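You operate a simulated robot arm through the tools that you are given. There is no shell and no other tool. Be economical: measure what you need, move in short steps, check, and stop when the job is done.

The job below is to be done with a simulated robot arm. You get a single attempt, and the scene is never put back.

JOB
Put things in order on the top of the teal bench. At the end: the grey rag ball stands where the blue cap stood; the blue cap from the top of the teal bench stands where the blue green-rim spool (marked "100 mm") stood; the teal cup stands where the grey rag ball stood; the blue green-rim spool from the top of the teal bench stands on top of the blue reducer (marked "90 mm"); whatever was shut is shut again. Leave all else as you found it, and nothing knocked over.

The check looks at the end state, three seconds after you hand in, the way a careful person would. Anything else that was tipped, shoved, dropped, spilled or broken makes it a failure. A push-on lid holds only when it is set on centred and level and pressed home; a screw cap is set on level and turned clockwise until tight.

ROBOT AND FRAMES
A 6-joint arm with a two-finger parallel gripper, fixed in place. Base frame: the origin is at the foot of the arm, x ahead of it, y to its left, z up; the work surface is at about z = 0. Readings come in mm, degrees, newtons and seconds.
With the tool pointing down near the work surface it reaches from about 140 to 580 mm from the base axis. Its first joint turns from -66.0 to 66.0 degrees. Payload 2.1 kg.
The tool frame sits at the grasp point between the pads (the TCP): z along the fingers, y along the line on which they close. The tips reach 30 mm beyond it. Largest opening 94 mm; finger width 28, thickness 10; the body of the gripper, 50 by 96 mm, starts 55 mm behind the TCP.
Orientation is told as [roll, pitch, yaw] about the base's x, y, z axes, in that order, counted from this pose: with the fingers straight down and closing along the base's y, the tool's x points along the base's -x, its y along +y and its z along -z.

CONTROLS
- The arm moves only by the tool jog_arm. Its argument "plan" is a list of rows, each a list of 7 numbers: the shift along the tool's x, y, z in units of 400 mm (1.0 is 400 mm), then the turn, a rotation vector about the tool's x, y, z in units of 120 degrees (1.0 is 120 degrees), then the gripper command, from -1 (shut) to 1 (fully open), values between in proportion. In form: [[dx, dy, dz, wx, wy, wz, jaw], ...]. A call has 1 to 20 rows; each row is the pose to reach, as a shift and turn from the pose commanded when the call began, along the tool's axes at that moment. A call with a number of a shift or a turn outside -1 to 1 is refused whole. A row lasts 0.2 s, in which the tool goes at most 50 mm and 8.6 degrees; a call with a longer step from one row to the next is refused whole, and so is a gripper value outside its range. Where a pose cannot be reached the arm comes as near as it can. A force on the tool above 40 N (or 10 N above the force at the start of the call, whichever is more), or a blocked arm, ends the call early, and 0.2 s more pass. The fingers move at their own pace (about 72 mm/s each) and stop on an object; they squeeze with about 40 N. The grip force told is the motor's: it shows also when the fingers shut on nothing. Time passes only in rows, and 0.2 s behind the last, so rows that repeat a pose let the fingers close. It gives the time, the measured TCP pose, the force on the tool (base axes), the opening and the grip force at its end, in the units of the frame above (readings bear some noise), with the torque about the TCP (base axes, N m) and any sound that the robot's microphone picked up.
- Cameras (640 x 400 px; columns grow to the right, rows downward): "scene" is fixed at [38.5, -368.8, 499]; the picture's right is [0.85, -0.52, 0.00], its down [-0.29, -0.47, -0.83] and it looks along [0.43, 0.71, -0.56] (base axes); focal length 229 px, centre (320, 200). "wrist" rides on the gripper at [76, 14, -103] in the tool frame; the picture's right is [-0.18, 0.98, 0.00], its down [-0.75, -0.14, -0.64] and it looks along [-0.63, -0.12, 0.77] (tool axes); focal length 243 px, centre (320, 200). There is no depth. A picture from a camera that has moved, and an enlarged one, comes with that camera's place and axes in the base frame and with its lens. The place of the scene camera against the robot may be out by one fixed shift of up to 25 mm in any direction.
- get_image(camera): a new picture of that camera. It takes no simulated time.
- zoom(camera, box): a new picture of the part [left, top, right, bottom] of that camera's present view, enlarged. It takes no simulated time.
- sign_off(): hands the job in; it is judged then, once.

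Work in short steps. Places have to be worked out from the pictures, the camera data and where the tool is seen: move nearer, look again, correct. Check each grasp and each placing, and mend what went wrong. You have 120 turns and 64 pictures in all, those below and enlarged ones among them. Open the gripper and draw the arm clear of the work before you hand the job in, unless the task says otherwise; then end with one line.

The tools are called after "Emit:" as a command line: name --pt "numbers of a row" for each row, then --argument value for the rest, lists and objects as JSON in quotes. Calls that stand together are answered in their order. jog_arm: Moves the arm, as the interface text tells. Its arguments: {"type":"object","properties":{"plan":{"type":"array"}},"required":["plan"]} The other tools are called the same way: get_image (camera) takes a picture; zoom (camera, box) takes an enlarged picture of a part of a camera's view; sign_off () hands the job in.

At the start:

```text
t: 0.0
eef_pos: [306.4, 148.5, 396.4]
tcp_rot: [-0.1, -0.2, 0.0]
contact_force: [-0.4, 0.1, -0.5]
ft_torque: [0.02, 0.02, -0.01]
grip_width: 94.0
gripper_force: 0.1
```

scene: 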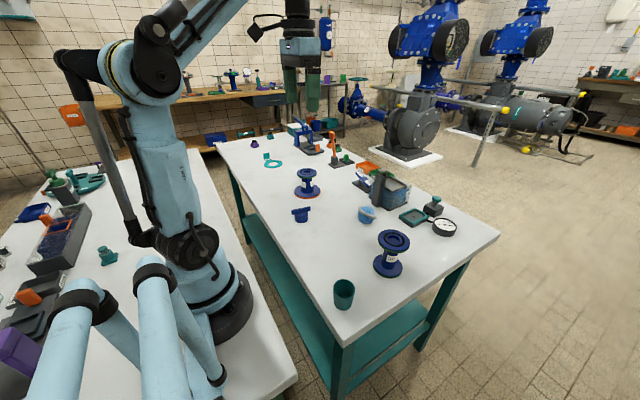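
wrist: 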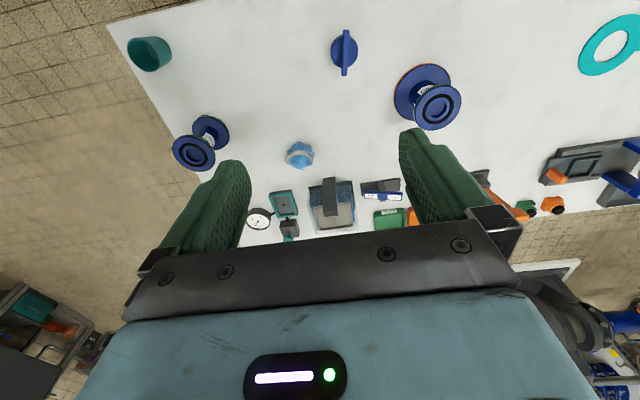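

The scene shows two spool-like parts, a cap, a rag ball and a cup on the bench. I'll zoom in to identify them.

Emit:
zoom --camera "scene" --box '[280, 150, 480, 320]'

Emit:
zoom --camera "scene" --box '[220, 100, 400, 230]'

Emit:
zoom --camera "wrist" --box '[100, 0, 480, 240]'

```text
2.35 times, centred on (380, 235) of scene
camera zoom: at [38.5, -368.8, 499.0], right [0.85, -0.52, 0.0], down [-0.29, -0.47, -0.83], along [0.43, 0.71, -0.56], focal length 538 px, centre (179, 118)
```

zoom: 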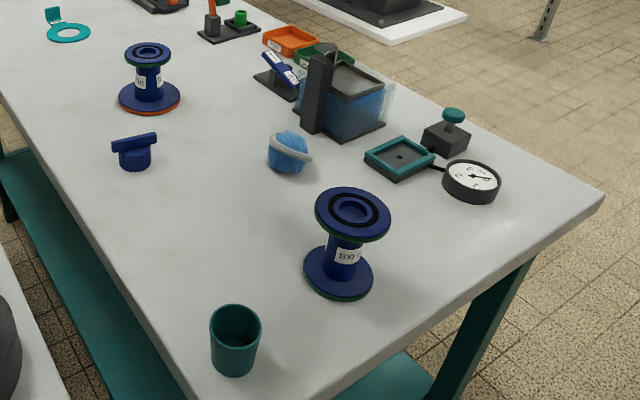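

```text
3.08 times, centred on (310, 165) of scene
camera zoom: at [38.5, -368.8, 499.0], right [0.85, -0.52, 0.0], down [-0.29, -0.47, -0.83], along [0.43, 0.71, -0.56], focal length 704 px, centre (351, 308)
```

zoom: 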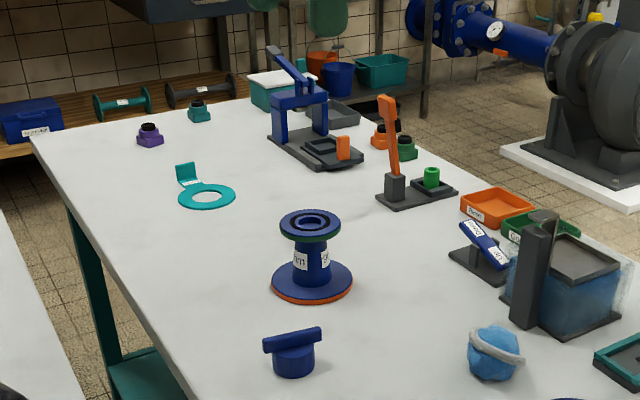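

```text
1.67 times, centred on (290, 120) of wrist
camera zoom: at [232.8, 162.1, 498.7], right [0.18, 0.98, 0.0], down [0.75, -0.14, 0.64], along [0.63, -0.12, -0.77], focal length 404 px, centre (370, 333)
```

zoom: 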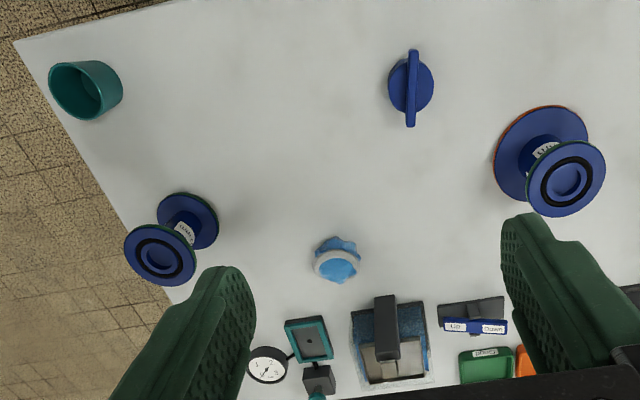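

I'll look closer at the rag-like ball, the container behind it, and the reducer.

Emit:
zoom --camera "scene" --box '[340, 160, 430, 225]'

Emit:
zoom --camera "scene" --box '[285, 120, 365, 180]'

Emit:
zoom --camera "scene" --box '[0, 160, 130, 310]'

Emit:
zoom --camera "wrist" --box '[230, 120, 430, 245]'

```text
6.15 times, centred on (385, 192) of scene
camera zoom: at [38.5, -368.8, 499.0], right [0.85, -0.52, 0.0], down [-0.29, -0.47, -0.83], along [0.43, 0.71, -0.56], focal length 1408 px, centre (-80, 246)
```

zoom: 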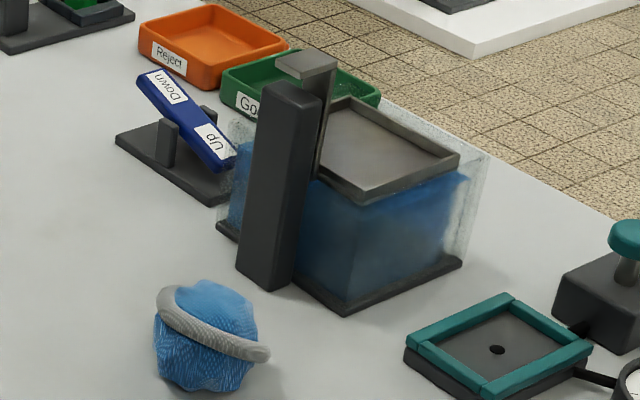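

```text
6.67 times, centred on (325, 150) of scene
camera zoom: at [38.5, -368.8, 499.0], right [0.85, -0.52, 0.0], down [-0.29, -0.47, -0.83], along [0.43, 0.71, -0.56], focal length 1526 px, centre (287, 533)
```

zoom: 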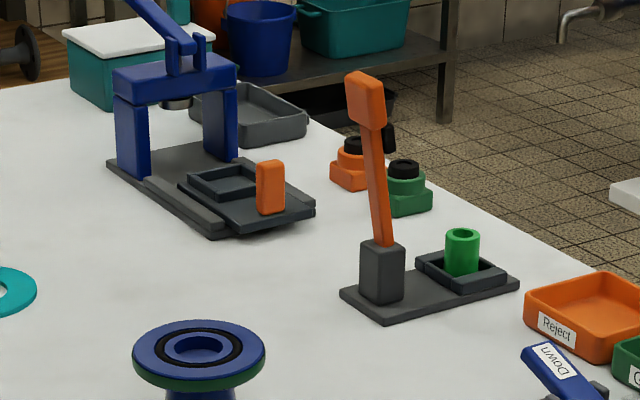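

```text
2.67 times, centred on (65, 235) of scene
camera zoom: at [38.5, -368.8, 499.0], right [0.85, -0.52, 0.0], down [-0.29, -0.47, -0.83], along [0.43, 0.71, -0.56], focal length 610 px, centre (1000, 107)
```

zoom: 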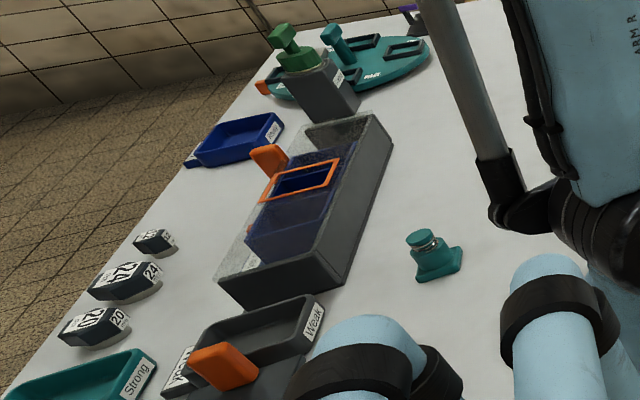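

```text
3.20 times, centred on (330, 182) of wrist
camera zoom: at [232.8, 162.1, 498.7], right [0.18, 0.98, 0.0], down [0.75, -0.14, 0.64], along [0.63, -0.12, -0.77], focal length 776 px, centre (288, 256)
```

zoom: 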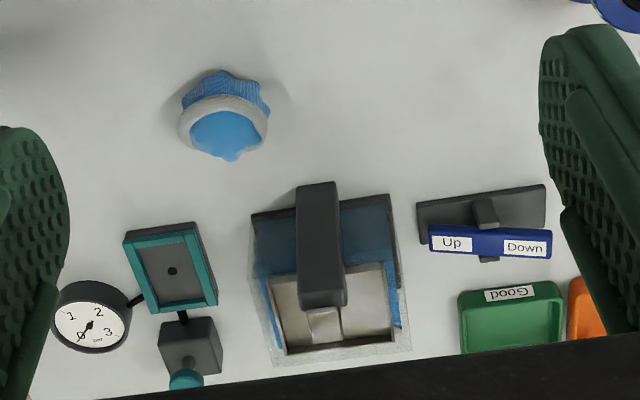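

The rag ball with the grey band is the only one. The reducer is the orange-base part with the smaller top flange. My estimates (x, y in mm) are spool (414,-111), reducer (409,331), cap (315,188), rag (491,68) and cup (254,-136). I'll work spool → cap → rag → cup, and first move above the spool for a closer look.

Emit:
jog_arm --pt "-0.0336 -0.0811 0.0425 0 0 0 1" --pt "-0.0672 -0.1622 0.085 0 0 0 1" --pt "-0.1008 -0.2433 0.1275 0 0 0 1" --pt "-0.1344 -0.3244 0.17 0 0 0 1" --pt "-0.168 -0.4055 0.2125 0 0 0 1" --pt "-0.2016 -0.4866 0.255 0 0 0 1" --pt "-0.2352 -0.5677 0.2975 0 0 0 1" --pt "-0.269 -0.649 0.34 0 0 0 1" --pt "-0.269 -0.649 0.34 0 0 0 1"

Emit:
get_image --camera "wrist"

Emit:
get_image --camera "scene"

```text
t: 2.0
eef_pos: [415.2, -112.6, 260.6]
tcp_rot: [0.0, 0.0, -0.1]
contact_force: [-0.3, -0.2, 0.8]
ft_torque: [-0.01, -0.03, 0.01]
grip_width: 93.7
gripper_force: 0.0
```

```text
54 pictures are left
camera wrist: at [340.7, -99.4, 363.6], right [0.18, 0.98, 0.0], down [0.75, -0.14, 0.64], along [0.63, -0.12, -0.77], focal length 243 px, centre (320, 200)
```

wrist: 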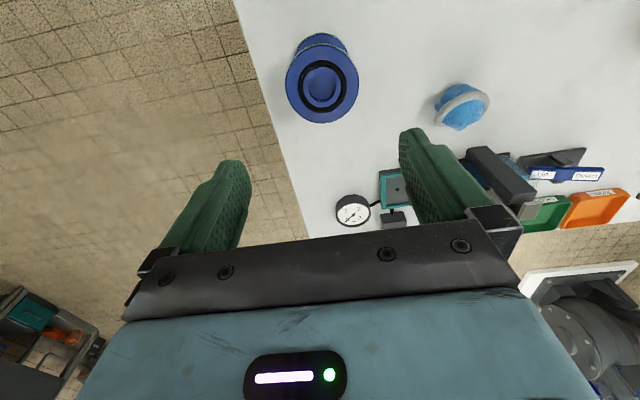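

```text
53 pictures are left
```

scene: 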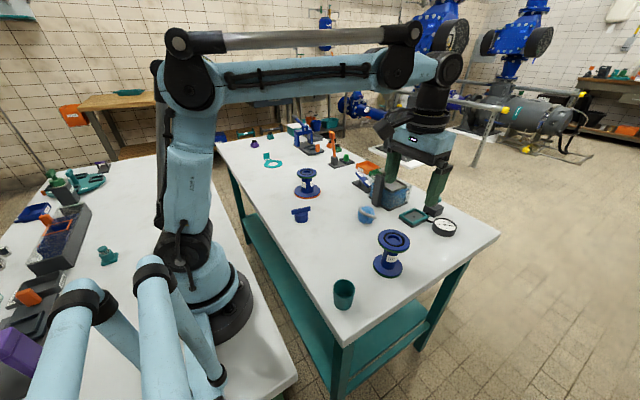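

The spool's top flange is about 75 mm across, with its centre near (405,-110) and its top near z 95. I'll align and lower to z 165 to check.

Emit:
jog_arm --pt "0.0225 0.003 0.08 0 0 0 1" --pt "0.0225 0.003 0.16 0 0 0 1" --pt "0.0225 0.003 0.2375 0 0 0 1" --pt "0.0225 0.003 0.2375 0 0 0 1"

Emit:
get_image --camera "wrist"

```text
t: 3.0
eef_pos: [404.5, -111.7, 165.5]
tcp_rot: [0.0, 0.0, 0.1]
contact_force: [0.6, -0.6, 0.1]
ft_torque: [-0.03, 0.0, -0.04]
grip_width: 94.0
gripper_force: 0.2
```

```text
52 pictures are left
camera wrist: at [329.9, -97.1, 267.7], right [0.18, 0.98, 0.0], down [0.75, -0.14, 0.64], along [0.63, -0.12, -0.77], focal length 243 px, centre (320, 200)
```

wrist: 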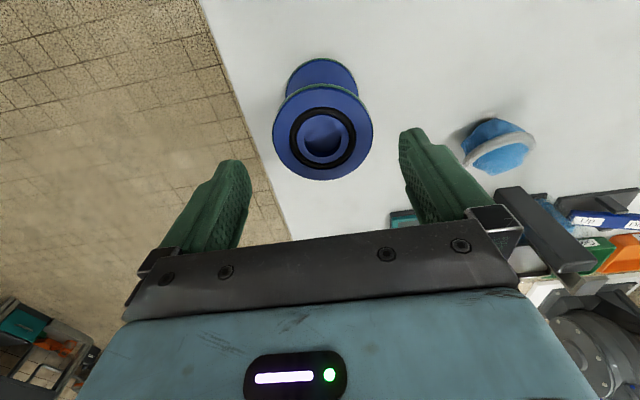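

The top is at z≈100 with its centre at about (404.5,-109.5). I'll lower to TCP z 93 with the fingers straddling the flange, then close.

Emit:
jog_arm --pt "0 0.003 0.06 0 0 0 1" --pt "0 0.003 0.12 0 0 0 1" --pt "0 0.003 0.18 0 0 0 1" --pt "0 0.003 0.18 0 0 0 1" --pt "0 0.003 0.18 0 0 0 0.4" --pt "0 0.003 0.18 0 0 0 0.4"

Emit:
get_image --camera "wrist"

```text
t: 4.4
eef_pos: [405.6, -111.8, 92.3]
tcp_rot: [0.0, 0.0, -0.1]
contact_force: [0.5, 0.1, 0.6]
ft_torque: [0.0, 0.01, 0.0]
grip_width: 77.2
gripper_force: 39.7
```

```text
51 pictures are left
camera wrist: at [331.2, -97.2, 195.6], right [0.18, 0.98, 0.0], down [0.75, -0.14, 0.64], along [0.63, -0.12, -0.77], focal length 243 px, centre (320, 200)
```

wrist: 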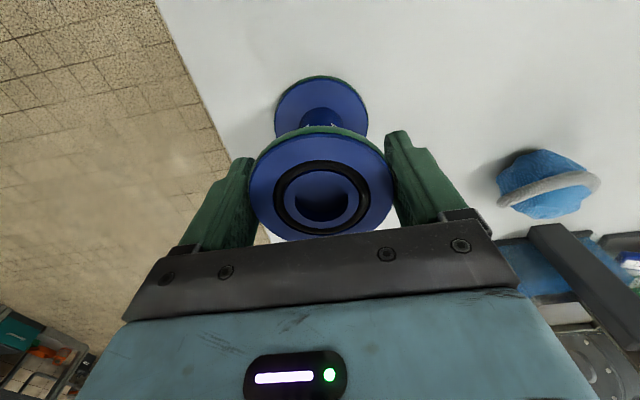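

Gripped at 77 mm. I'll lift straight up 130 mm and check the load.

Emit:
jog_arm --pt "0 0 -0.02 0 0 0 0.2" --pt "0 0 -0.08 0 0 0 0.2" --pt "0 0 -0.16 0 0 0 0.2" --pt "0 0 -0.24 0 0 0 0.2" --pt "0 0 -0.325 0 0 0 0.2" --pt "0 0 -0.325 0 0 0 0.2"

Emit:
get_image --camera "wrist"

Emit:
get_image --camera "scene"

```text
t: 5.8
eef_pos: [407.1, -108.2, 225.2]
tcp_rot: [0.0, 0.0, 0.0]
contact_force: [0.4, 0.0, -1.8]
ft_torque: [0.03, 0.05, 0.0]
grip_width: 77.0
gripper_force: 40.4
```

```text
50 pictures are left
camera wrist: at [331.8, -94.2, 327.3], right [0.18, 0.98, 0.0], down [0.75, -0.14, 0.64], along [0.63, -0.12, -0.77], focal length 243 px, centre (320, 200)
```

wrist: 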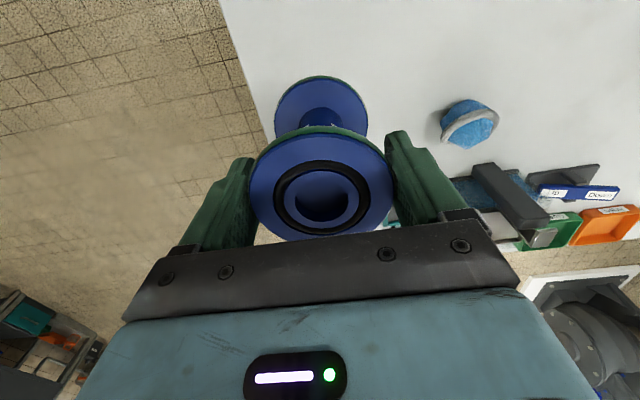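

```text
49 pictures are left
```

scene: 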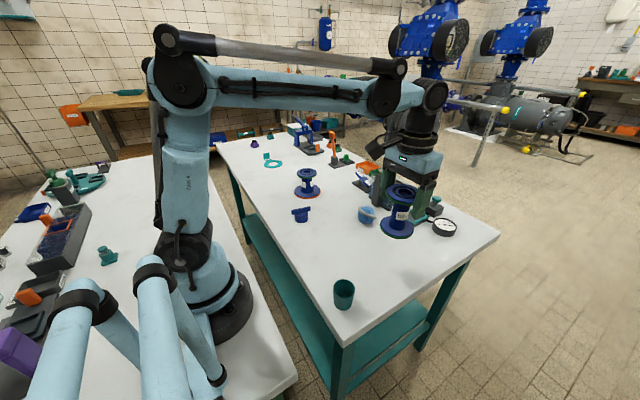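

The spool is held level. I'll carry it towards the reducer, stopping short at y≈230 so I can see the reducer.

Emit:
jog_arm --pt "0 0.09 -0.02 0 0 0 0.2" --pt "0 0.19 -0.04 0 0 0 0.2" --pt "0 0.3 -0.04 0 0 0 0.2" --pt "0 0.41 -0.04 0 0 0 0.2" --pt "0 0.52 -0.04 0 0 0 0.2" --pt "0 0.63 -0.04 0 0 0 0.2" --pt "0 0.74 -0.04 0 0 0 0.2" --pt "0 0.82 -0.04 0 0 0 0.2" --pt "0 0.85 -0.04 0 0 0 0.2" --pt "0 0.85 -0.04 0 0 0 0.2"

Emit:
get_image --camera "wrist"

```text
t: 8.0
eef_pos: [405.2, 231.9, 240.9]
tcp_rot: [0.0, 0.0, 0.1]
contact_force: [0.7, 0.1, -1.7]
ft_torque: [-0.04, 0.01, 0.01]
grip_width: 77.1
gripper_force: 39.7
```

```text
48 pictures are left
camera wrist: at [330.2, 245.5, 342.7], right [0.18, 0.98, 0.0], down [0.75, -0.14, 0.64], along [0.63, -0.12, -0.77], focal length 243 px, centre (320, 200)
```

wrist: 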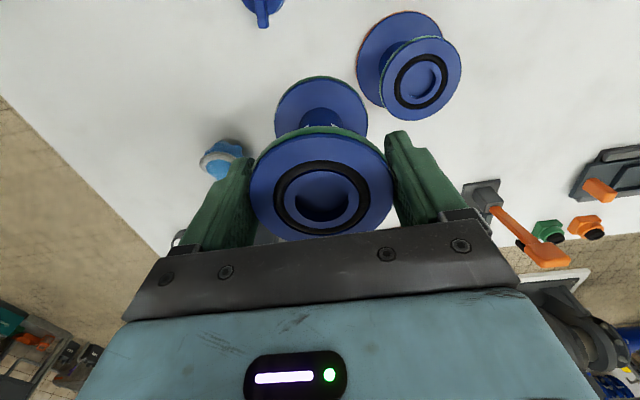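

The reducer's top centre is at about (406,327.5), z≈90, and both views agree. I'll zoom in to see how the spool sits in the fingers.

Emit:
zoom --camera "wrist" --box '[220, 60, 480, 250]'

```text
2.11 times, centred on (350, 155) of wrist
camera zoom: at [330.2, 245.5, 342.7], right [0.18, 0.98, 0.0], down [0.75, -0.14, 0.64], along [0.63, -0.12, -0.77], focal length 511 px, centre (257, 295)
```

zoom: 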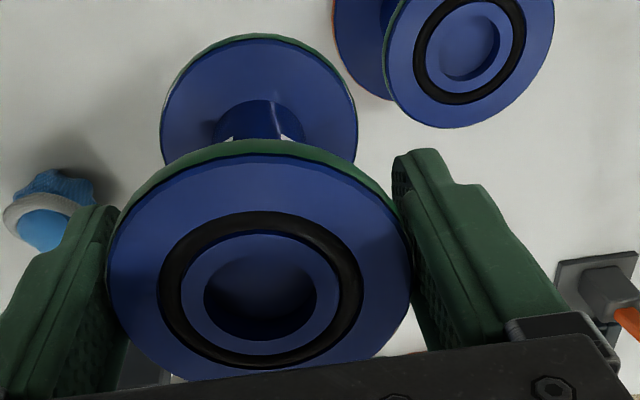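

Allowing for perspective, the reducer is at (411,327.7) and the spool centre sits about 5 mm ahead of the TCP. I'll move over the reducer and lower until the spool base is about 15 mm above it.

Emit:
jog_arm --pt "0 0.09 0 0 0 0 0.2" --pt "0 0.18 0 0 0 0 0.2" --pt "-0.001 0.24 0 0 0 0 0.2" --pt "-0.001 0.241 0.05 0 0 0 0.2" --pt "-0.001 0.241 0.1 0 0 0 0.2" --pt "-0.001 0.241 0.1 0 0 0 0.2"

Emit:
zoom --camera "wrist" --box '[220, 60, 440, 250]'

Emit:
zoom --camera "scene" --box '[270, 130, 350, 200]'

```text
t: 9.4
eef_pos: [407.4, 328.5, 198.3]
tcp_rot: [0.0, 0.0, -0.1]
contact_force: [-0.5, -0.7, -2.8]
ft_torque: [0.01, -0.01, 0.0]
grip_width: 77.2
gripper_force: 40.2
```

```text
2.11 times, centred on (330, 155) of wrist
camera zoom: at [332.6, 342.4, 301.0], right [0.18, 0.98, 0.0], down [0.75, -0.14, 0.64], along [0.63, -0.12, -0.77], focal length 511 px, centre (299, 295)
```

zoom: 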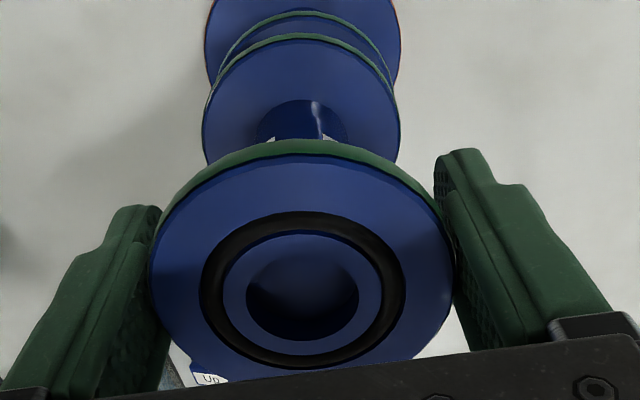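

```text
5.71 times, centred on (310, 165) of scene
camera zoom: at [38.5, -368.8, 499.0], right [0.85, -0.52, 0.0], down [-0.29, -0.47, -0.83], along [0.43, 0.71, -0.56], focal length 1308 px, centre (377, 400)
```

zoom: 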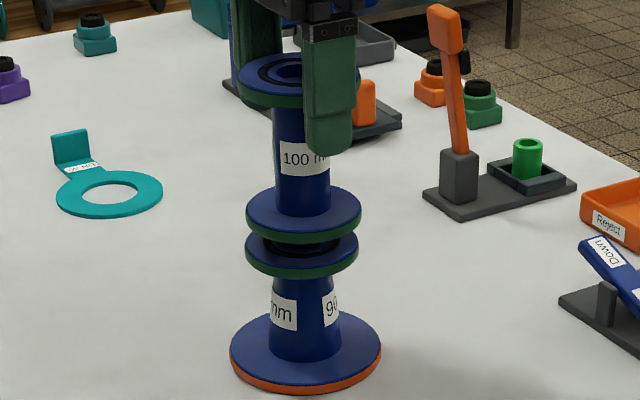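

Both views show the spool about 2–2.5 mm too far in +x. I'll correct that and lower slowly until contact.

Emit:
jog_arm --pt "0.0055 0 0 0 0 0 0.2" --pt "0.0055 0 0.015 0 0 0 0.2" --pt "0.0055 0 0.025 0 0 0 0.2" --pt "0.0055 0 0.03 0 0 0 0.2" --pt "0.0055 0 0.034 0 0 0 0.2" --pt "0.0055 0 0.037 0 0 0 0.2" --pt "0.0055 0 0.04 0 0 0 0.2" --pt "0.0055 0 0.043 0 0 0 0.2"

```text
t: 11.2
eef_pos: [403.5, 328.0, 182.2]
tcp_rot: [0.0, 0.0, 0.0]
contact_force: [-0.1, 0.4, 10.6]
ft_torque: [0.05, 0.03, 0.04]
grip_width: 77.0
gripper_force: 40.3
```

Contact is made (force +10 N at z≈182, as expected). I'll check seating before releasing.

Emit:
zoom --camera "scene" --box '[270, 130, 350, 200]'

Emit:
zoom --camera "wrist" --box '[220, 60, 440, 250]'

```text
5.71 times, centred on (310, 165) of scene
camera zoom: at [38.4, -368.9, 499.0], right [0.85, -0.52, 0.0], down [-0.29, -0.47, -0.83], along [0.43, 0.71, -0.56], focal length 1308 px, centre (377, 400)
```

zoom: 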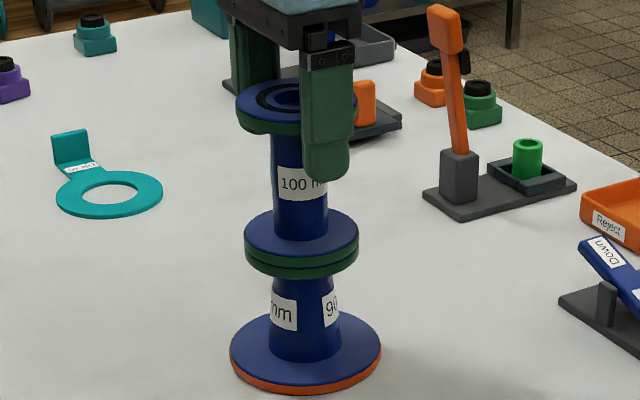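

```text
2.11 times, centred on (330, 155) of wrist
camera zoom: at [329.9, 341.2, 285.3], right [0.18, 0.98, 0.0], down [0.75, -0.14, 0.64], along [0.63, -0.12, -0.77], focal length 511 px, centre (299, 295)
```

zoom: 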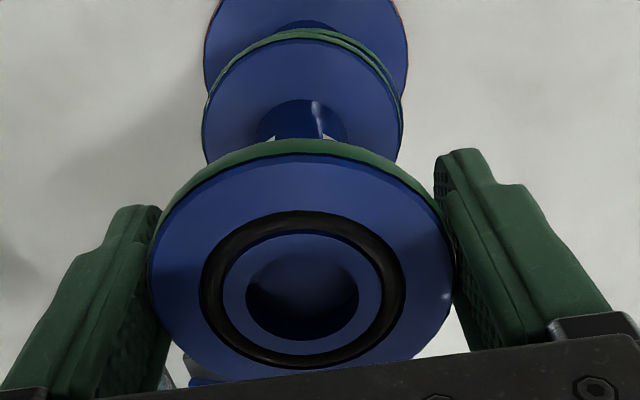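

It's seated almost perfectly concentric. I'll release and lift straight up 100 mm.

Emit:
jog_arm --pt "0 0 -0.003 0 0 0 0.2" --pt "0 0 -0.003 0 0 0 0.6" --pt "0 0 -0.003 0 0 0 1" --pt "0 0 -0.003 0 0 0 1" --pt "0 0 -0.05 0 0 0 1" --pt "0 0 -0.13 0 0 0 1" --pt "0 0 -0.21 0 0 0 1" --pt "0 0 -0.28 0 0 0 1" --pt "0 0 -0.28 0 0 0 1"

Emit:
get_image --camera "wrist"

Emit:
get_image --camera "scene"

```text
t: 13.2
eef_pos: [399.2, 323.8, 290.8]
tcp_rot: [0.0, -0.1, 0.0]
contact_force: [-0.5, 0.6, 0.0]
ft_torque: [0.02, 0.03, 0.0]
grip_width: 94.2
gripper_force: 0.0
out of reach, approached as far as the arm can: row 8, 9
```

```text
42 pictures are left
camera wrist: at [325.0, 337.4, 392.3], right [0.18, 0.98, 0.0], down [0.75, -0.14, 0.64], along [0.63, -0.12, -0.77], focal length 243 px, centre (320, 200)
```

wrist: 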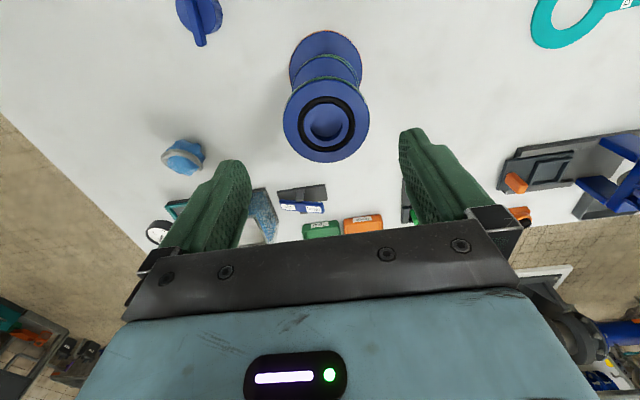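

```text
41 pictures are left
```

scene: 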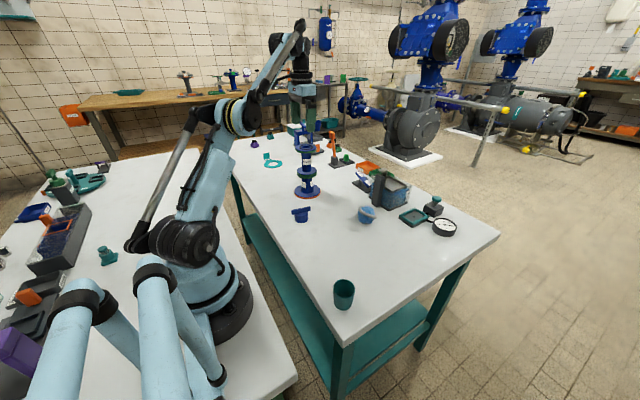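

The stack stands. Next is the cap at about (315,188), so I'll move over it and lower to z≈180.

Emit:
jog_arm --pt "0.05 -0.08 0 0 0 0 1" --pt "0.1 -0.16 0 0 0 0 1" --pt "0.15 -0.24 0 0 0 0 1" --pt "0.2 -0.32 0 0 0 0 1" --pt "0.2175 -0.34 0.09 0 0 0 1" --pt "0.2175 -0.34 0.19 0 0 0 1" --pt "0.2175 -0.34 0.275 0 0 0 1" --pt "0.2175 -0.34 0.275 0 0 0 1"

Emit:
get_image --camera "wrist"

```text
t: 15.0
eef_pos: [313.7, 187.2, 182.2]
tcp_rot: [0.0, 0.0, 0.0]
contact_force: [-0.2, -0.3, -0.1]
ft_torque: [0.0, 0.0, -0.02]
grip_width: 94.0
gripper_force: 0.0
```

```text
40 pictures are left
camera wrist: at [237.8, 201.9, 284.1], right [0.18, 0.98, 0.0], down [0.75, -0.14, 0.64], along [0.63, -0.12, -0.77], focal length 243 px, centre (320, 200)
```

wrist: 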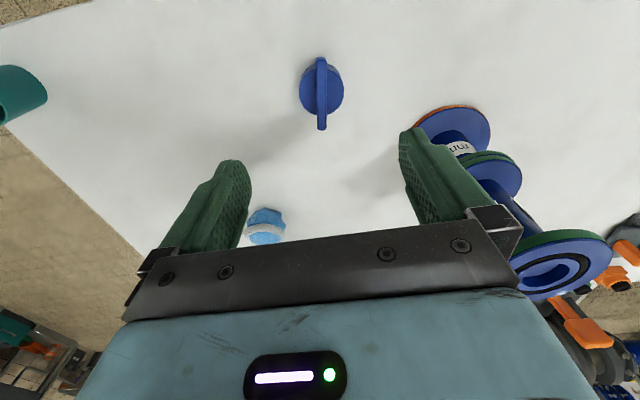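

Emit:
zoom --camera "wrist" --box '[270, 40, 370, 140]'

Emit:
zoom --camera "scene" --box '[280, 195, 325, 230]'

```text
4.00 times, centred on (320, 90) of wrist
camera zoom: at [237.8, 201.9, 284.1], right [0.18, 0.98, 0.0], down [0.75, -0.14, 0.64], along [0.63, -0.12, -0.77], focal length 970 px, centre (320, 640)
```

zoom: 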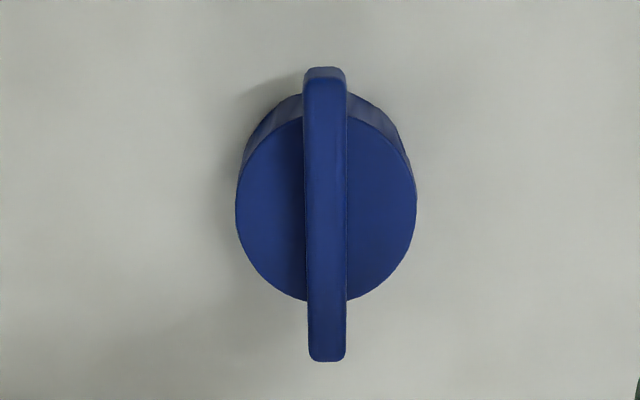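

```text
11.43 times, centred on (302, 212) of scene
camera zoom: at [38.4, -368.9, 499.0], right [0.85, -0.52, 0.0], down [-0.29, -0.47, -0.83], along [0.43, 0.71, -0.56], focal length 2616 px, centre (520, 57)
```

zoom: 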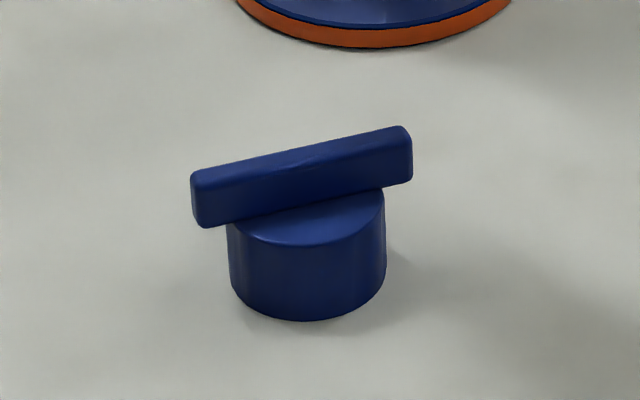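

The cap body is about 44 mm across at (311.4,189.2), around 25 mm high with a bar on top. I'll straddle the body with the tips ~8 mm above the bench and close.

Emit:
jog_arm --pt "0.0055 0.004 0.1 0 0 0 1" --pt "0.0055 0.004 0.2 0 0 0 1" --pt "0.0055 0.004 0.29 0 0 0 1" --pt "0.0055 0.004 0.34 0 0 0 1" --pt "0.0055 0.004 0.36 0 0 0 1" --pt "0.0055 0.004 0.36 0 0 0 0.4" --pt "0.0055 0.004 0.36 0 0 0 -0.2" --pt "0.0055 0.004 0.36 0 0 0 -0.3" --pt "0.0055 0.004 0.36 0 0 0 -0.3"

Emit:
get_image --camera "wrist"

```text
t: 17.0
eef_pos: [309.9, 189.7, 34.9]
tcp_rot: [0.0, 0.0, -0.1]
contact_force: [0.1, -0.1, -0.3]
ft_torque: [-0.02, -0.01, 0.01]
grip_width: 43.7
gripper_force: 40.4
```

```text
37 pictures are left
camera wrist: at [235.0, 204.2, 137.5], right [0.18, 0.98, 0.0], down [0.75, -0.14, 0.64], along [0.63, -0.12, -0.77], focal length 243 px, centre (320, 200)
```

wrist: 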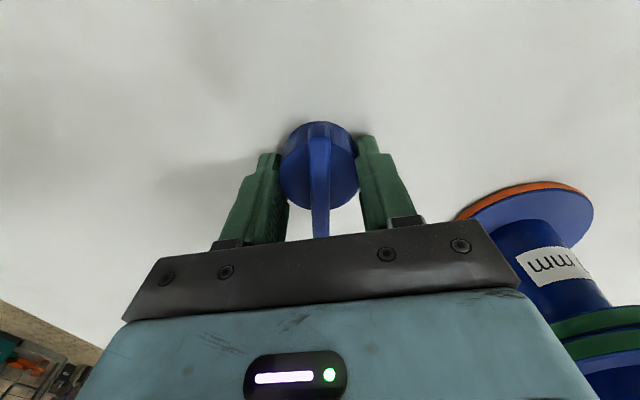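

Cap gripped at 43.7 mm. I'll lift it and carry it over to above the spool's old spot.

Emit:
jog_arm --pt "0 0 -0.03 0 0 0 -0.3" --pt "0 0 -0.13 0 0 0 -0.3" --pt "0 0 -0.23 0 0 0 -0.3" --pt "-0.03 -0.09 -0.25 0 0 0 -0.3" --pt "-0.065 -0.195 -0.25 0 0 0 -0.3" --pt "-0.1 -0.3 -0.25 0 0 0 -0.3" --pt "-0.135 -0.405 -0.25 0 0 0 -0.3" --pt "-0.17 -0.51 -0.25 0 0 0 -0.3" --pt "-0.205 -0.615 -0.25 0 0 0 -0.3" --pt "-0.235 -0.71 -0.25 0 0 0 -0.3" --pt "-0.2475 -0.748 -0.25 0 0 0 -0.3" --pt "-0.2475 -0.748 -0.25 0 0 0 -0.3"

Emit:
get_image --camera "wrist"

```text
t: 19.6
eef_pos: [410.2, -111.2, 135.0]
tcp_rot: [0.1, 0.0, 0.0]
contact_force: [-0.2, 0.5, -1.2]
ft_torque: [-0.02, -0.02, -0.02]
grip_width: 43.5
gripper_force: 39.4
```

```text
36 pictures are left
camera wrist: at [335.8, -97.6, 238.4], right [0.18, 0.98, 0.0], down [0.75, -0.14, 0.64], along [0.63, -0.12, -0.77], focal length 243 px, centre (320, 200)
```

wrist: 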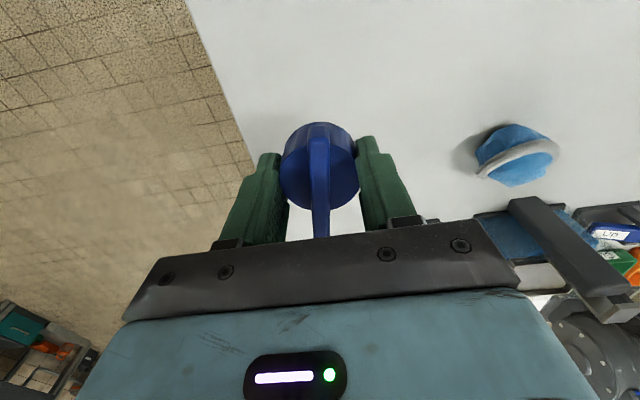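

Over the spot. I'll lower gently to the grasp height.

Emit:
jog_arm --pt "0 0 0.08 0 0 0 -0.3" --pt "0 0 0.16 0 0 0 -0.3" --pt "0 0 0.22 0 0 0 -0.3" --pt "0 0 0.24 0 0 0 -0.3" --pt "0 0 0.246 0 0 0 -0.3" --pt "0 0 0.25 0 0 0 -0.3" --pt "0 0 0.252 0 0 0 -0.3" --pt "0 0 0.252 0 0 0 -0.3"

```text
t: 21.4
eef_pos: [409.1, -110.5, 35.7]
tcp_rot: [0.0, 0.0, 0.0]
contact_force: [0.3, 0.4, -0.1]
ft_torque: [-0.02, 0.02, -0.03]
grip_width: 43.7
gripper_force: 39.9
```

The weight has come off, so the cap is resting. I'll open and lift away.

Emit:
jog_arm --pt "0 0 0.001 0 0 0 -0.3" --pt "0 0 0.001 0 0 0 0.2" --pt "0 0 0.001 0 0 0 0.7" --pt "0 0 0.001 0 0 0 0.7" --pt "0 0 -0.06 0 0 0 0.8" --pt "0 0 -0.16 0 0 0 1" --pt "0 0 -0.26 0 0 0 1" --pt "0 0 -0.36 0 0 0 1" --pt "0 0 -0.36 0 0 0 1"

Emit:
get_image --camera "wrist"

```text
t: 23.4
eef_pos: [408.4, -109.3, 182.5]
tcp_rot: [0.0, 0.1, 0.0]
contact_force: [0.4, 0.0, -0.2]
ft_torque: [0.0, -0.06, -0.03]
grip_width: 94.0
gripper_force: 0.0
```

```text
35 pictures are left
camera wrist: at [333.6, -95.9, 284.1], right [0.18, 0.98, 0.0], down [0.75, -0.14, 0.64], along [0.63, -0.12, -0.77], focal length 243 px, centre (320, 200)
```

wrist: 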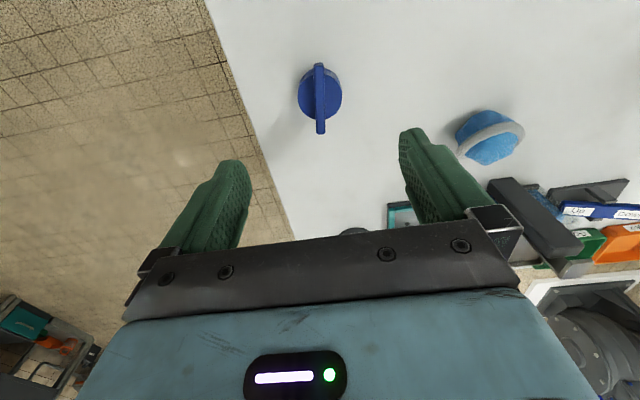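

Cap is placed at about (411,-110). I'll move above the rag ball, near (490,71), and look.

Emit:
jog_arm --pt "-0.04 0.09 0 0 0 0 1" --pt "-0.08 0.18 0 0 0 0 1" --pt "-0.12 0.27 0 0 0 0 1" --pt "-0.16 0.36 0 0 0 0 1" --pt "-0.2 0.45 0 0 0 0 1" --pt "-0.2 0.45 0 0 0 0 1"

Emit:
get_image --camera "wrist"

Emit:
zoom --camera "wrist" --box '[250, 40, 410, 140]'

```text
t: 24.8
eef_pos: [489.4, 70.7, 181.1]
tcp_rot: [0.0, 0.0, 0.0]
contact_force: [0.3, -0.4, 0.1]
ft_torque: [-0.03, 0.03, 0.03]
grip_width: 94.2
gripper_force: 0.2
```

```text
34 pictures are left
camera wrist: at [415.0, 84.0, 283.6], right [0.18, 0.98, 0.0], down [0.75, -0.14, 0.64], along [0.63, -0.12, -0.77], focal length 243 px, centre (320, 200)
```

wrist: 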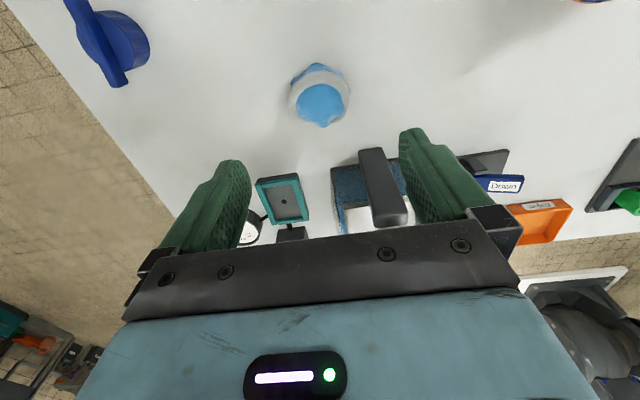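

```text
4.00 times, centred on (330, 90) of wrist
camera zoom: at [415.0, 84.0, 283.6], right [0.18, 0.98, 0.0], down [0.75, -0.14, 0.64], along [0.63, -0.12, -0.77], focal length 970 px, centre (280, 640)
```

zoom: 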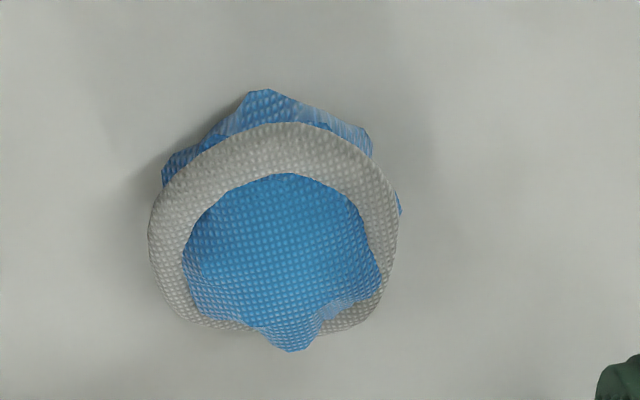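

The rag ball is about 60 mm across, centred near (492,67). I'll lower around it and close.

Emit:
jog_arm --pt "-0.005 -0.0075 0.1 0 0 0 1" --pt "-0.005 -0.0075 0.2 0 0 0 1" --pt "-0.005 -0.0075 0.29 0 0 0 1" --pt "-0.005 -0.0075 0.34 0 0 0 1" --pt "-0.005 -0.0075 0.3625 0 0 0 1" --pt "-0.005 -0.0075 0.3625 0 0 0 0.5" --pt "-0.005 -0.0075 0.3625 0 0 0 0.2" --pt "-0.005 -0.0075 0.3625 0 0 0 0" --pt "-0.005 -0.0075 0.3625 0 0 0 0"

Emit:
get_image --camera "wrist"

```text
t: 26.8
eef_pos: [493.1, 66.6, 35.0]
tcp_rot: [0.1, 0.0, -0.1]
contact_force: [0.7, 0.7, 0.1]
ft_torque: [-0.02, -0.02, -0.02]
grip_width: 58.7
gripper_force: 39.5
```

```text
32 pictures are left
camera wrist: at [418.2, 80.7, 137.3], right [0.18, 0.98, 0.0], down [0.75, -0.14, 0.64], along [0.63, -0.12, -0.77], focal length 243 px, centre (320, 200)
```

wrist: 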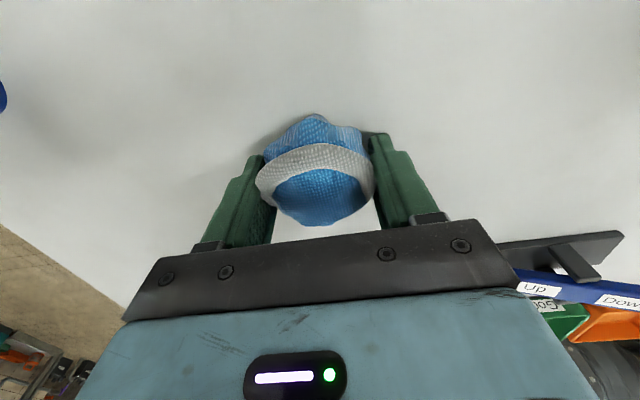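

Gripped at 58.7 mm. I'll lift and carry it to the cap's old spot (311.4,189.3).

Emit:
jog_arm --pt "0 0 -0.03 0 0 0 0" --pt "0 0 -0.12 0 0 0 0" --pt "0 0 -0.2 0 0 0 0" --pt "0.07 0.048 -0.2 0 0 0 0" --pt "0.15 0.103 -0.2 0 0 0 0" --pt "0.23 0.158 -0.2 0 0 0 0" --pt "0.31 0.213 -0.2 0 0 0 0" --pt "0.39 0.268 -0.2 0 0 0 0" --pt "0.446 0.306 -0.2 0 0 0 0" --pt "0.446 0.306 -0.2 0 0 0 0"

Emit:
get_image --camera "wrist"

```text
t: 29.0
eef_pos: [312.0, 190.8, 113.6]
tcp_rot: [0.0, 0.0, 0.0]
contact_force: [0.0, 0.2, -1.8]
ft_torque: [0.0, -0.01, 0.02]
grip_width: 58.8
gripper_force: 39.4
```

```text
31 pictures are left
camera wrist: at [237.5, 205.2, 215.8], right [0.18, 0.98, 0.0], down [0.75, -0.14, 0.64], along [0.63, -0.12, -0.77], focal length 243 px, centre (320, 200)
```

wrist: 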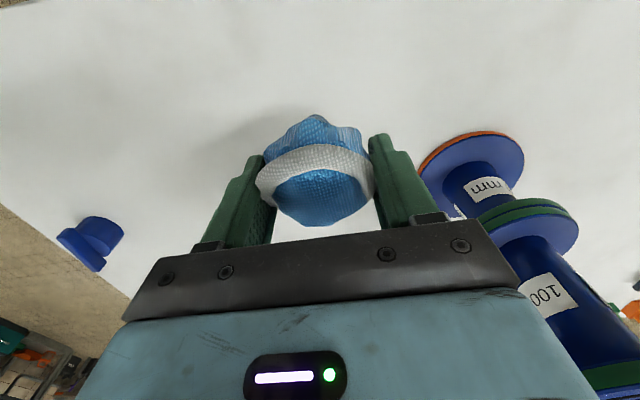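

Stable and clear of the stack. I'll lower the 80 mm and release once the weight is off.

Emit:
jog_arm --pt "0 0 0.08 0 0 0 0" --pt "0 0 0.15 0 0 0 0" --pt "0 0 0.185 0 0 0 0" --pt "0 0 0.195 0 0 0 0" --pt "0 0 0.199 0 0 0 0" --pt "0 0 0.201 0 0 0 0" --pt "0 0 0.201 0 0 0 0"

```text
t: 30.6
eef_pos: [314.4, 190.7, 34.9]
tcp_rot: [0.0, -0.1, 0.0]
contact_force: [0.0, -0.1, 11.9]
ft_torque: [0.04, 0.04, 0.01]
grip_width: 58.6
gripper_force: 39.6
stopped in row 7: the force on the tool passed its limit (the readings are from after the stop); the commanded pose is now the measured one
```

It's on the bench with slight pressure. I'll ease up 0.5 mm, open, and rise.

Emit:
jog_arm --pt "0 0 -0.002 0 0 0 0.25" --pt "0 0 -0.002 0 0 0 0.35" --pt "0 0 -0.002 0 0 0 0.6" --pt "0 0 -0.002 0 0 0 0.9" --pt "0 0 -0.002 0 0 0 1" --pt "0 0 -0.06 0 0 0 1" --pt "0 0 -0.16 0 0 0 1" --pt "0 0 -0.26 0 0 0 1" --pt "0 0 -0.36 0 0 0 1" --pt "0 0 -0.36 0 0 0 1"

Emit:
get_image --camera "wrist"

Emit:
get_image --camera "scene"

```text
t: 32.8
eef_pos: [314.5, 190.8, 178.0]
tcp_rot: [0.0, 0.0, 0.1]
contact_force: [-0.2, 0.0, 0.4]
ft_torque: [0.01, 0.05, 0.03]
grip_width: 93.8
gripper_force: 0.2
```

```text
30 pictures are left
camera wrist: at [239.2, 204.0, 280.2], right [0.18, 0.98, 0.0], down [0.75, -0.14, 0.64], along [0.63, -0.12, -0.77], focal length 243 px, centre (320, 200)
```

wrist: 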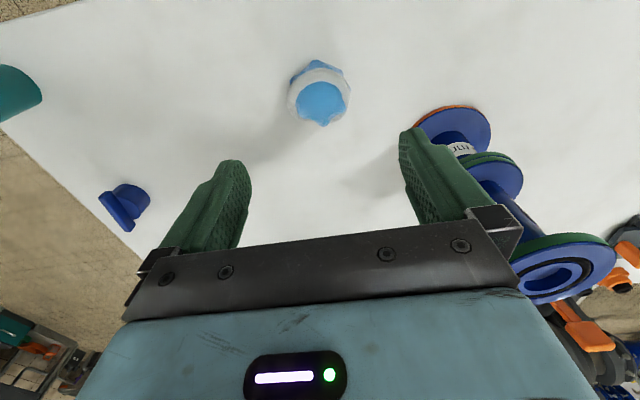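

```text
29 pictures are left
```

scene: 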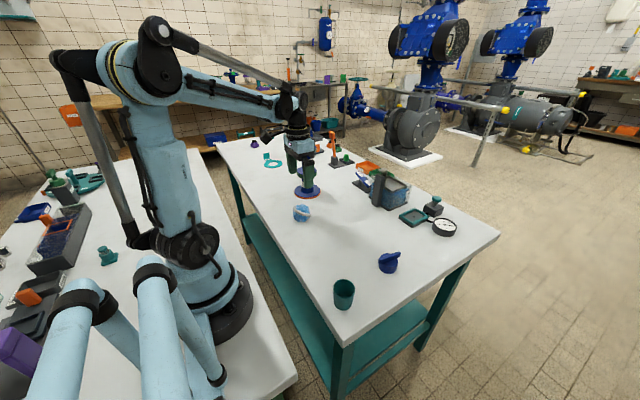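

The rag ball sits where the cap was. Now I'll move to the cup, near (254,-136).

Emit:
jog_arm --pt "0.02 -0.1 0 0 0 0 1" --pt "0.04 -0.205 0 0 0 0 1" --pt "0.06 -0.31 0 0 0 0 1" --pt "0.08 -0.415 0 0 0 0 1" --pt "0.1 -0.52 0 0 0 0 1" --pt "0.12 -0.625 0 0 0 0 1" --pt "0.14 -0.73 0 0 0 0 1" --pt "0.15 -0.81 0 0 0 0 1" --pt "0.15 -0.817 0 0 0 0 1" --pt "0.15 -0.817 0 0 0 0 1"

Emit:
get_image --camera "wrist"

Emit:
zoom --camera "scene" --box '[310, 260, 380, 320]'

```text
t: 35.0
eef_pos: [253.8, -136.8, 177.8]
tcp_rot: [0.0, 0.0, 0.0]
contact_force: [0.1, -0.6, 0.0]
ft_torque: [0.0, -0.01, -0.02]
grip_width: 93.9
gripper_force: 0.1
```

```text
28 pictures are left
camera wrist: at [179.8, -122.8, 279.8], right [0.18, 0.98, 0.0], down [0.75, -0.14, 0.64], along [0.63, -0.12, -0.77], focal length 243 px, centre (320, 200)
```

wrist: 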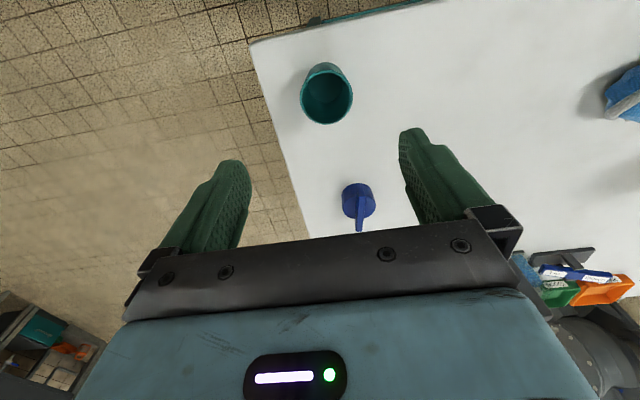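

```text
6.67 times, centred on (345, 290) of scene
camera zoom: at [38.5, -368.9, 499.0], right [0.85, -0.52, 0.0], down [-0.29, -0.47, -0.83], along [0.43, 0.71, -0.56], focal length 1526 px, centre (153, -400)
```

zoom: 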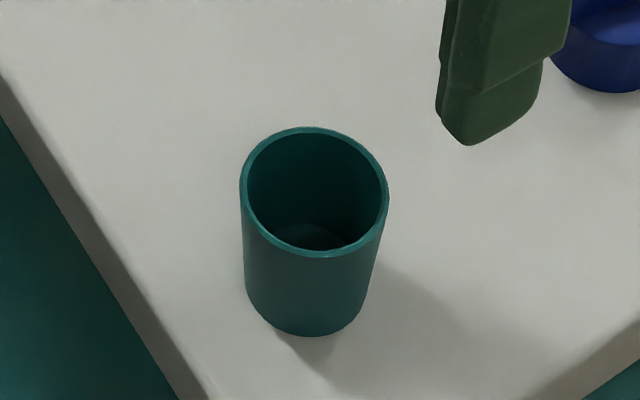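

The cup is empty, about 46 mm across and 50 mm tall, near (251,-130). I'll align, lower partway and recheck.

Emit:
jog_arm --pt "0.0085 0.0155 0.06 0 0 0 1" --pt "0.0085 0.0155 0.12 0 0 0 1" --pt "0.0085 0.0155 0.17 0 0 0 1" --pt "0.0085 0.0155 0.17 0 0 0 1"

Emit:
get_image --camera "wrist"

```text
t: 36.0
eef_pos: [249.3, -130.6, 108.8]
tcp_rot: [0.0, -0.1, 0.0]
contact_force: [0.6, 0.5, 0.1]
ft_torque: [-0.01, -0.02, 0.0]
grip_width: 94.0
gripper_force: 0.1
```

```text
26 pictures are left
camera wrist: at [174.7, -115.9, 211.7], right [0.18, 0.98, 0.0], down [0.75, -0.14, 0.64], along [0.63, -0.12, -0.77], focal length 243 px, centre (320, 200)
```

wrist: 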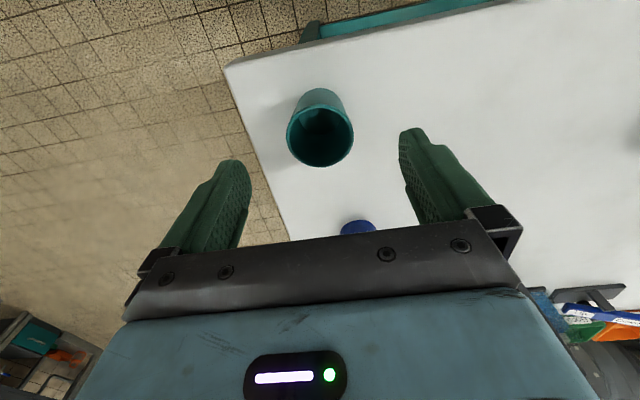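

The rim is at about (247,-129.6), with height ≈58. I'll lower to z 38 and grip.

Emit:
jog_arm --pt "0.009 0.001 0.05 0 0 0 1" --pt "0.009 0.001 0.12 0 0 0 1" --pt "0.009 0.001 0.165 0 0 0 1" --pt "0.009 0.001 0.18 0 0 0 1" --pt "0.009 0.001 0.18 0 0 0 0.4" --pt "0.009 0.001 0.18 0 0 0 0" --pt "0.009 0.001 0.18 0 0 0 -0.2" --pt "0.009 0.001 0.18 0 0 0 -0.2"

Emit:
get_image --camera "wrist"

```text
t: 37.8
eef_pos: [246.3, -129.4, 37.8]
tcp_rot: [0.1, 0.0, 0.0]
contact_force: [-0.3, 0.6, 0.7]
ft_torque: [-0.01, -0.02, 0.02]
grip_width: 46.8
gripper_force: 39.7
```

```text
25 pictures are left
camera wrist: at [171.5, -115.4, 140.4], right [0.18, 0.98, 0.0], down [0.75, -0.14, 0.64], along [0.63, -0.12, -0.77], focal length 243 px, centre (320, 200)
```

wrist: 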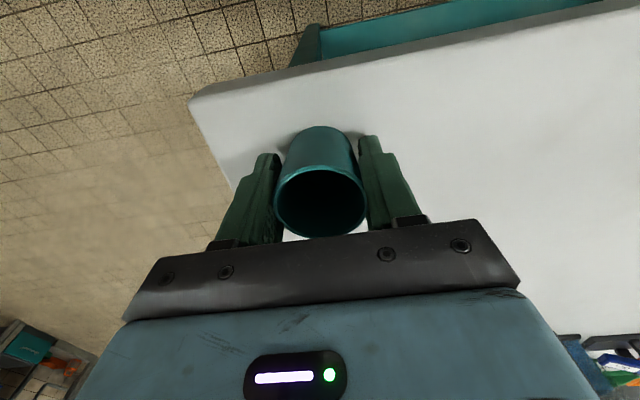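

Cup gripped at 46.8 mm and upright. I'll lift and carry it to the rag ball's old spot (491,67).

Emit:
jog_arm --pt "0 0 -0.03 0 0 0 -0.2" --pt "0 0 -0.13 0 0 0 -0.2" --pt "0 0 -0.23 0 0 0 -0.2" --pt "-0.06 0.0485 -0.25 0 0 0 -0.2" --pt "-0.14 0.113 -0.25 0 0 0 -0.2" --pt "-0.22 0.178 -0.25 0 0 0 -0.2" --pt "-0.3 0.242 -0.25 0 0 0 -0.2" --pt "-0.38 0.307 -0.25 0 0 0 -0.2" --pt "-0.46 0.372 -0.25 0 0 0 -0.2" --pt "-0.54 0.436 -0.25 0 0 0 -0.2" --pt "-0.6 0.485 -0.25 0 0 0 -0.2" --pt "-0.609 0.492 -0.25 0 0 0 -0.2" --pt "-0.609 0.492 -0.25 0 0 0 -0.2"

Emit:
get_image --camera "wrist"

```text
t: 40.6
eef_pos: [490.8, 68.5, 139.6]
tcp_rot: [-0.1, 0.0, 0.0]
contact_force: [-0.4, -0.3, 0.3]
ft_torque: [0.03, 0.0, -0.02]
grip_width: 47.1
gripper_force: 40.0
```

```text
24 pictures are left
camera wrist: at [416.0, 81.4, 241.9], right [0.18, 0.98, 0.0], down [0.75, -0.14, 0.64], along [0.63, -0.12, -0.77], focal length 243 px, centre (320, 200)
```

wrist: 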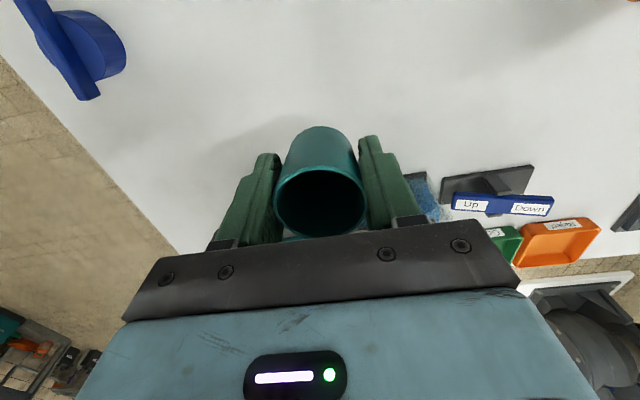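

Cup is over the spot. I'll lower it gently.

Emit:
jog_arm --pt "0 0 0.08 0 0 0 -0.2" --pt "0 0 0.16 0 0 0 -0.2" --pt "0 0 0.22 0 0 0 -0.2" --pt "0 0 0.24 0 0 0 -0.2" --pt "0 0 0.246 0 0 0 -0.2" --pt "0 0 0.249 0 0 0 -0.2" --pt "0 0 0.251 0 0 0 -0.2" --pt "0 0 0.252 0 0 0 -0.2"

```text
t: 42.4
eef_pos: [490.7, 66.3, 38.2]
tcp_rot: [0.0, 0.0, 0.0]
contact_force: [-0.2, 1.8, 6.7]
ft_torque: [-0.08, 0.02, 0.03]
grip_width: 46.7
gripper_force: 40.0
```

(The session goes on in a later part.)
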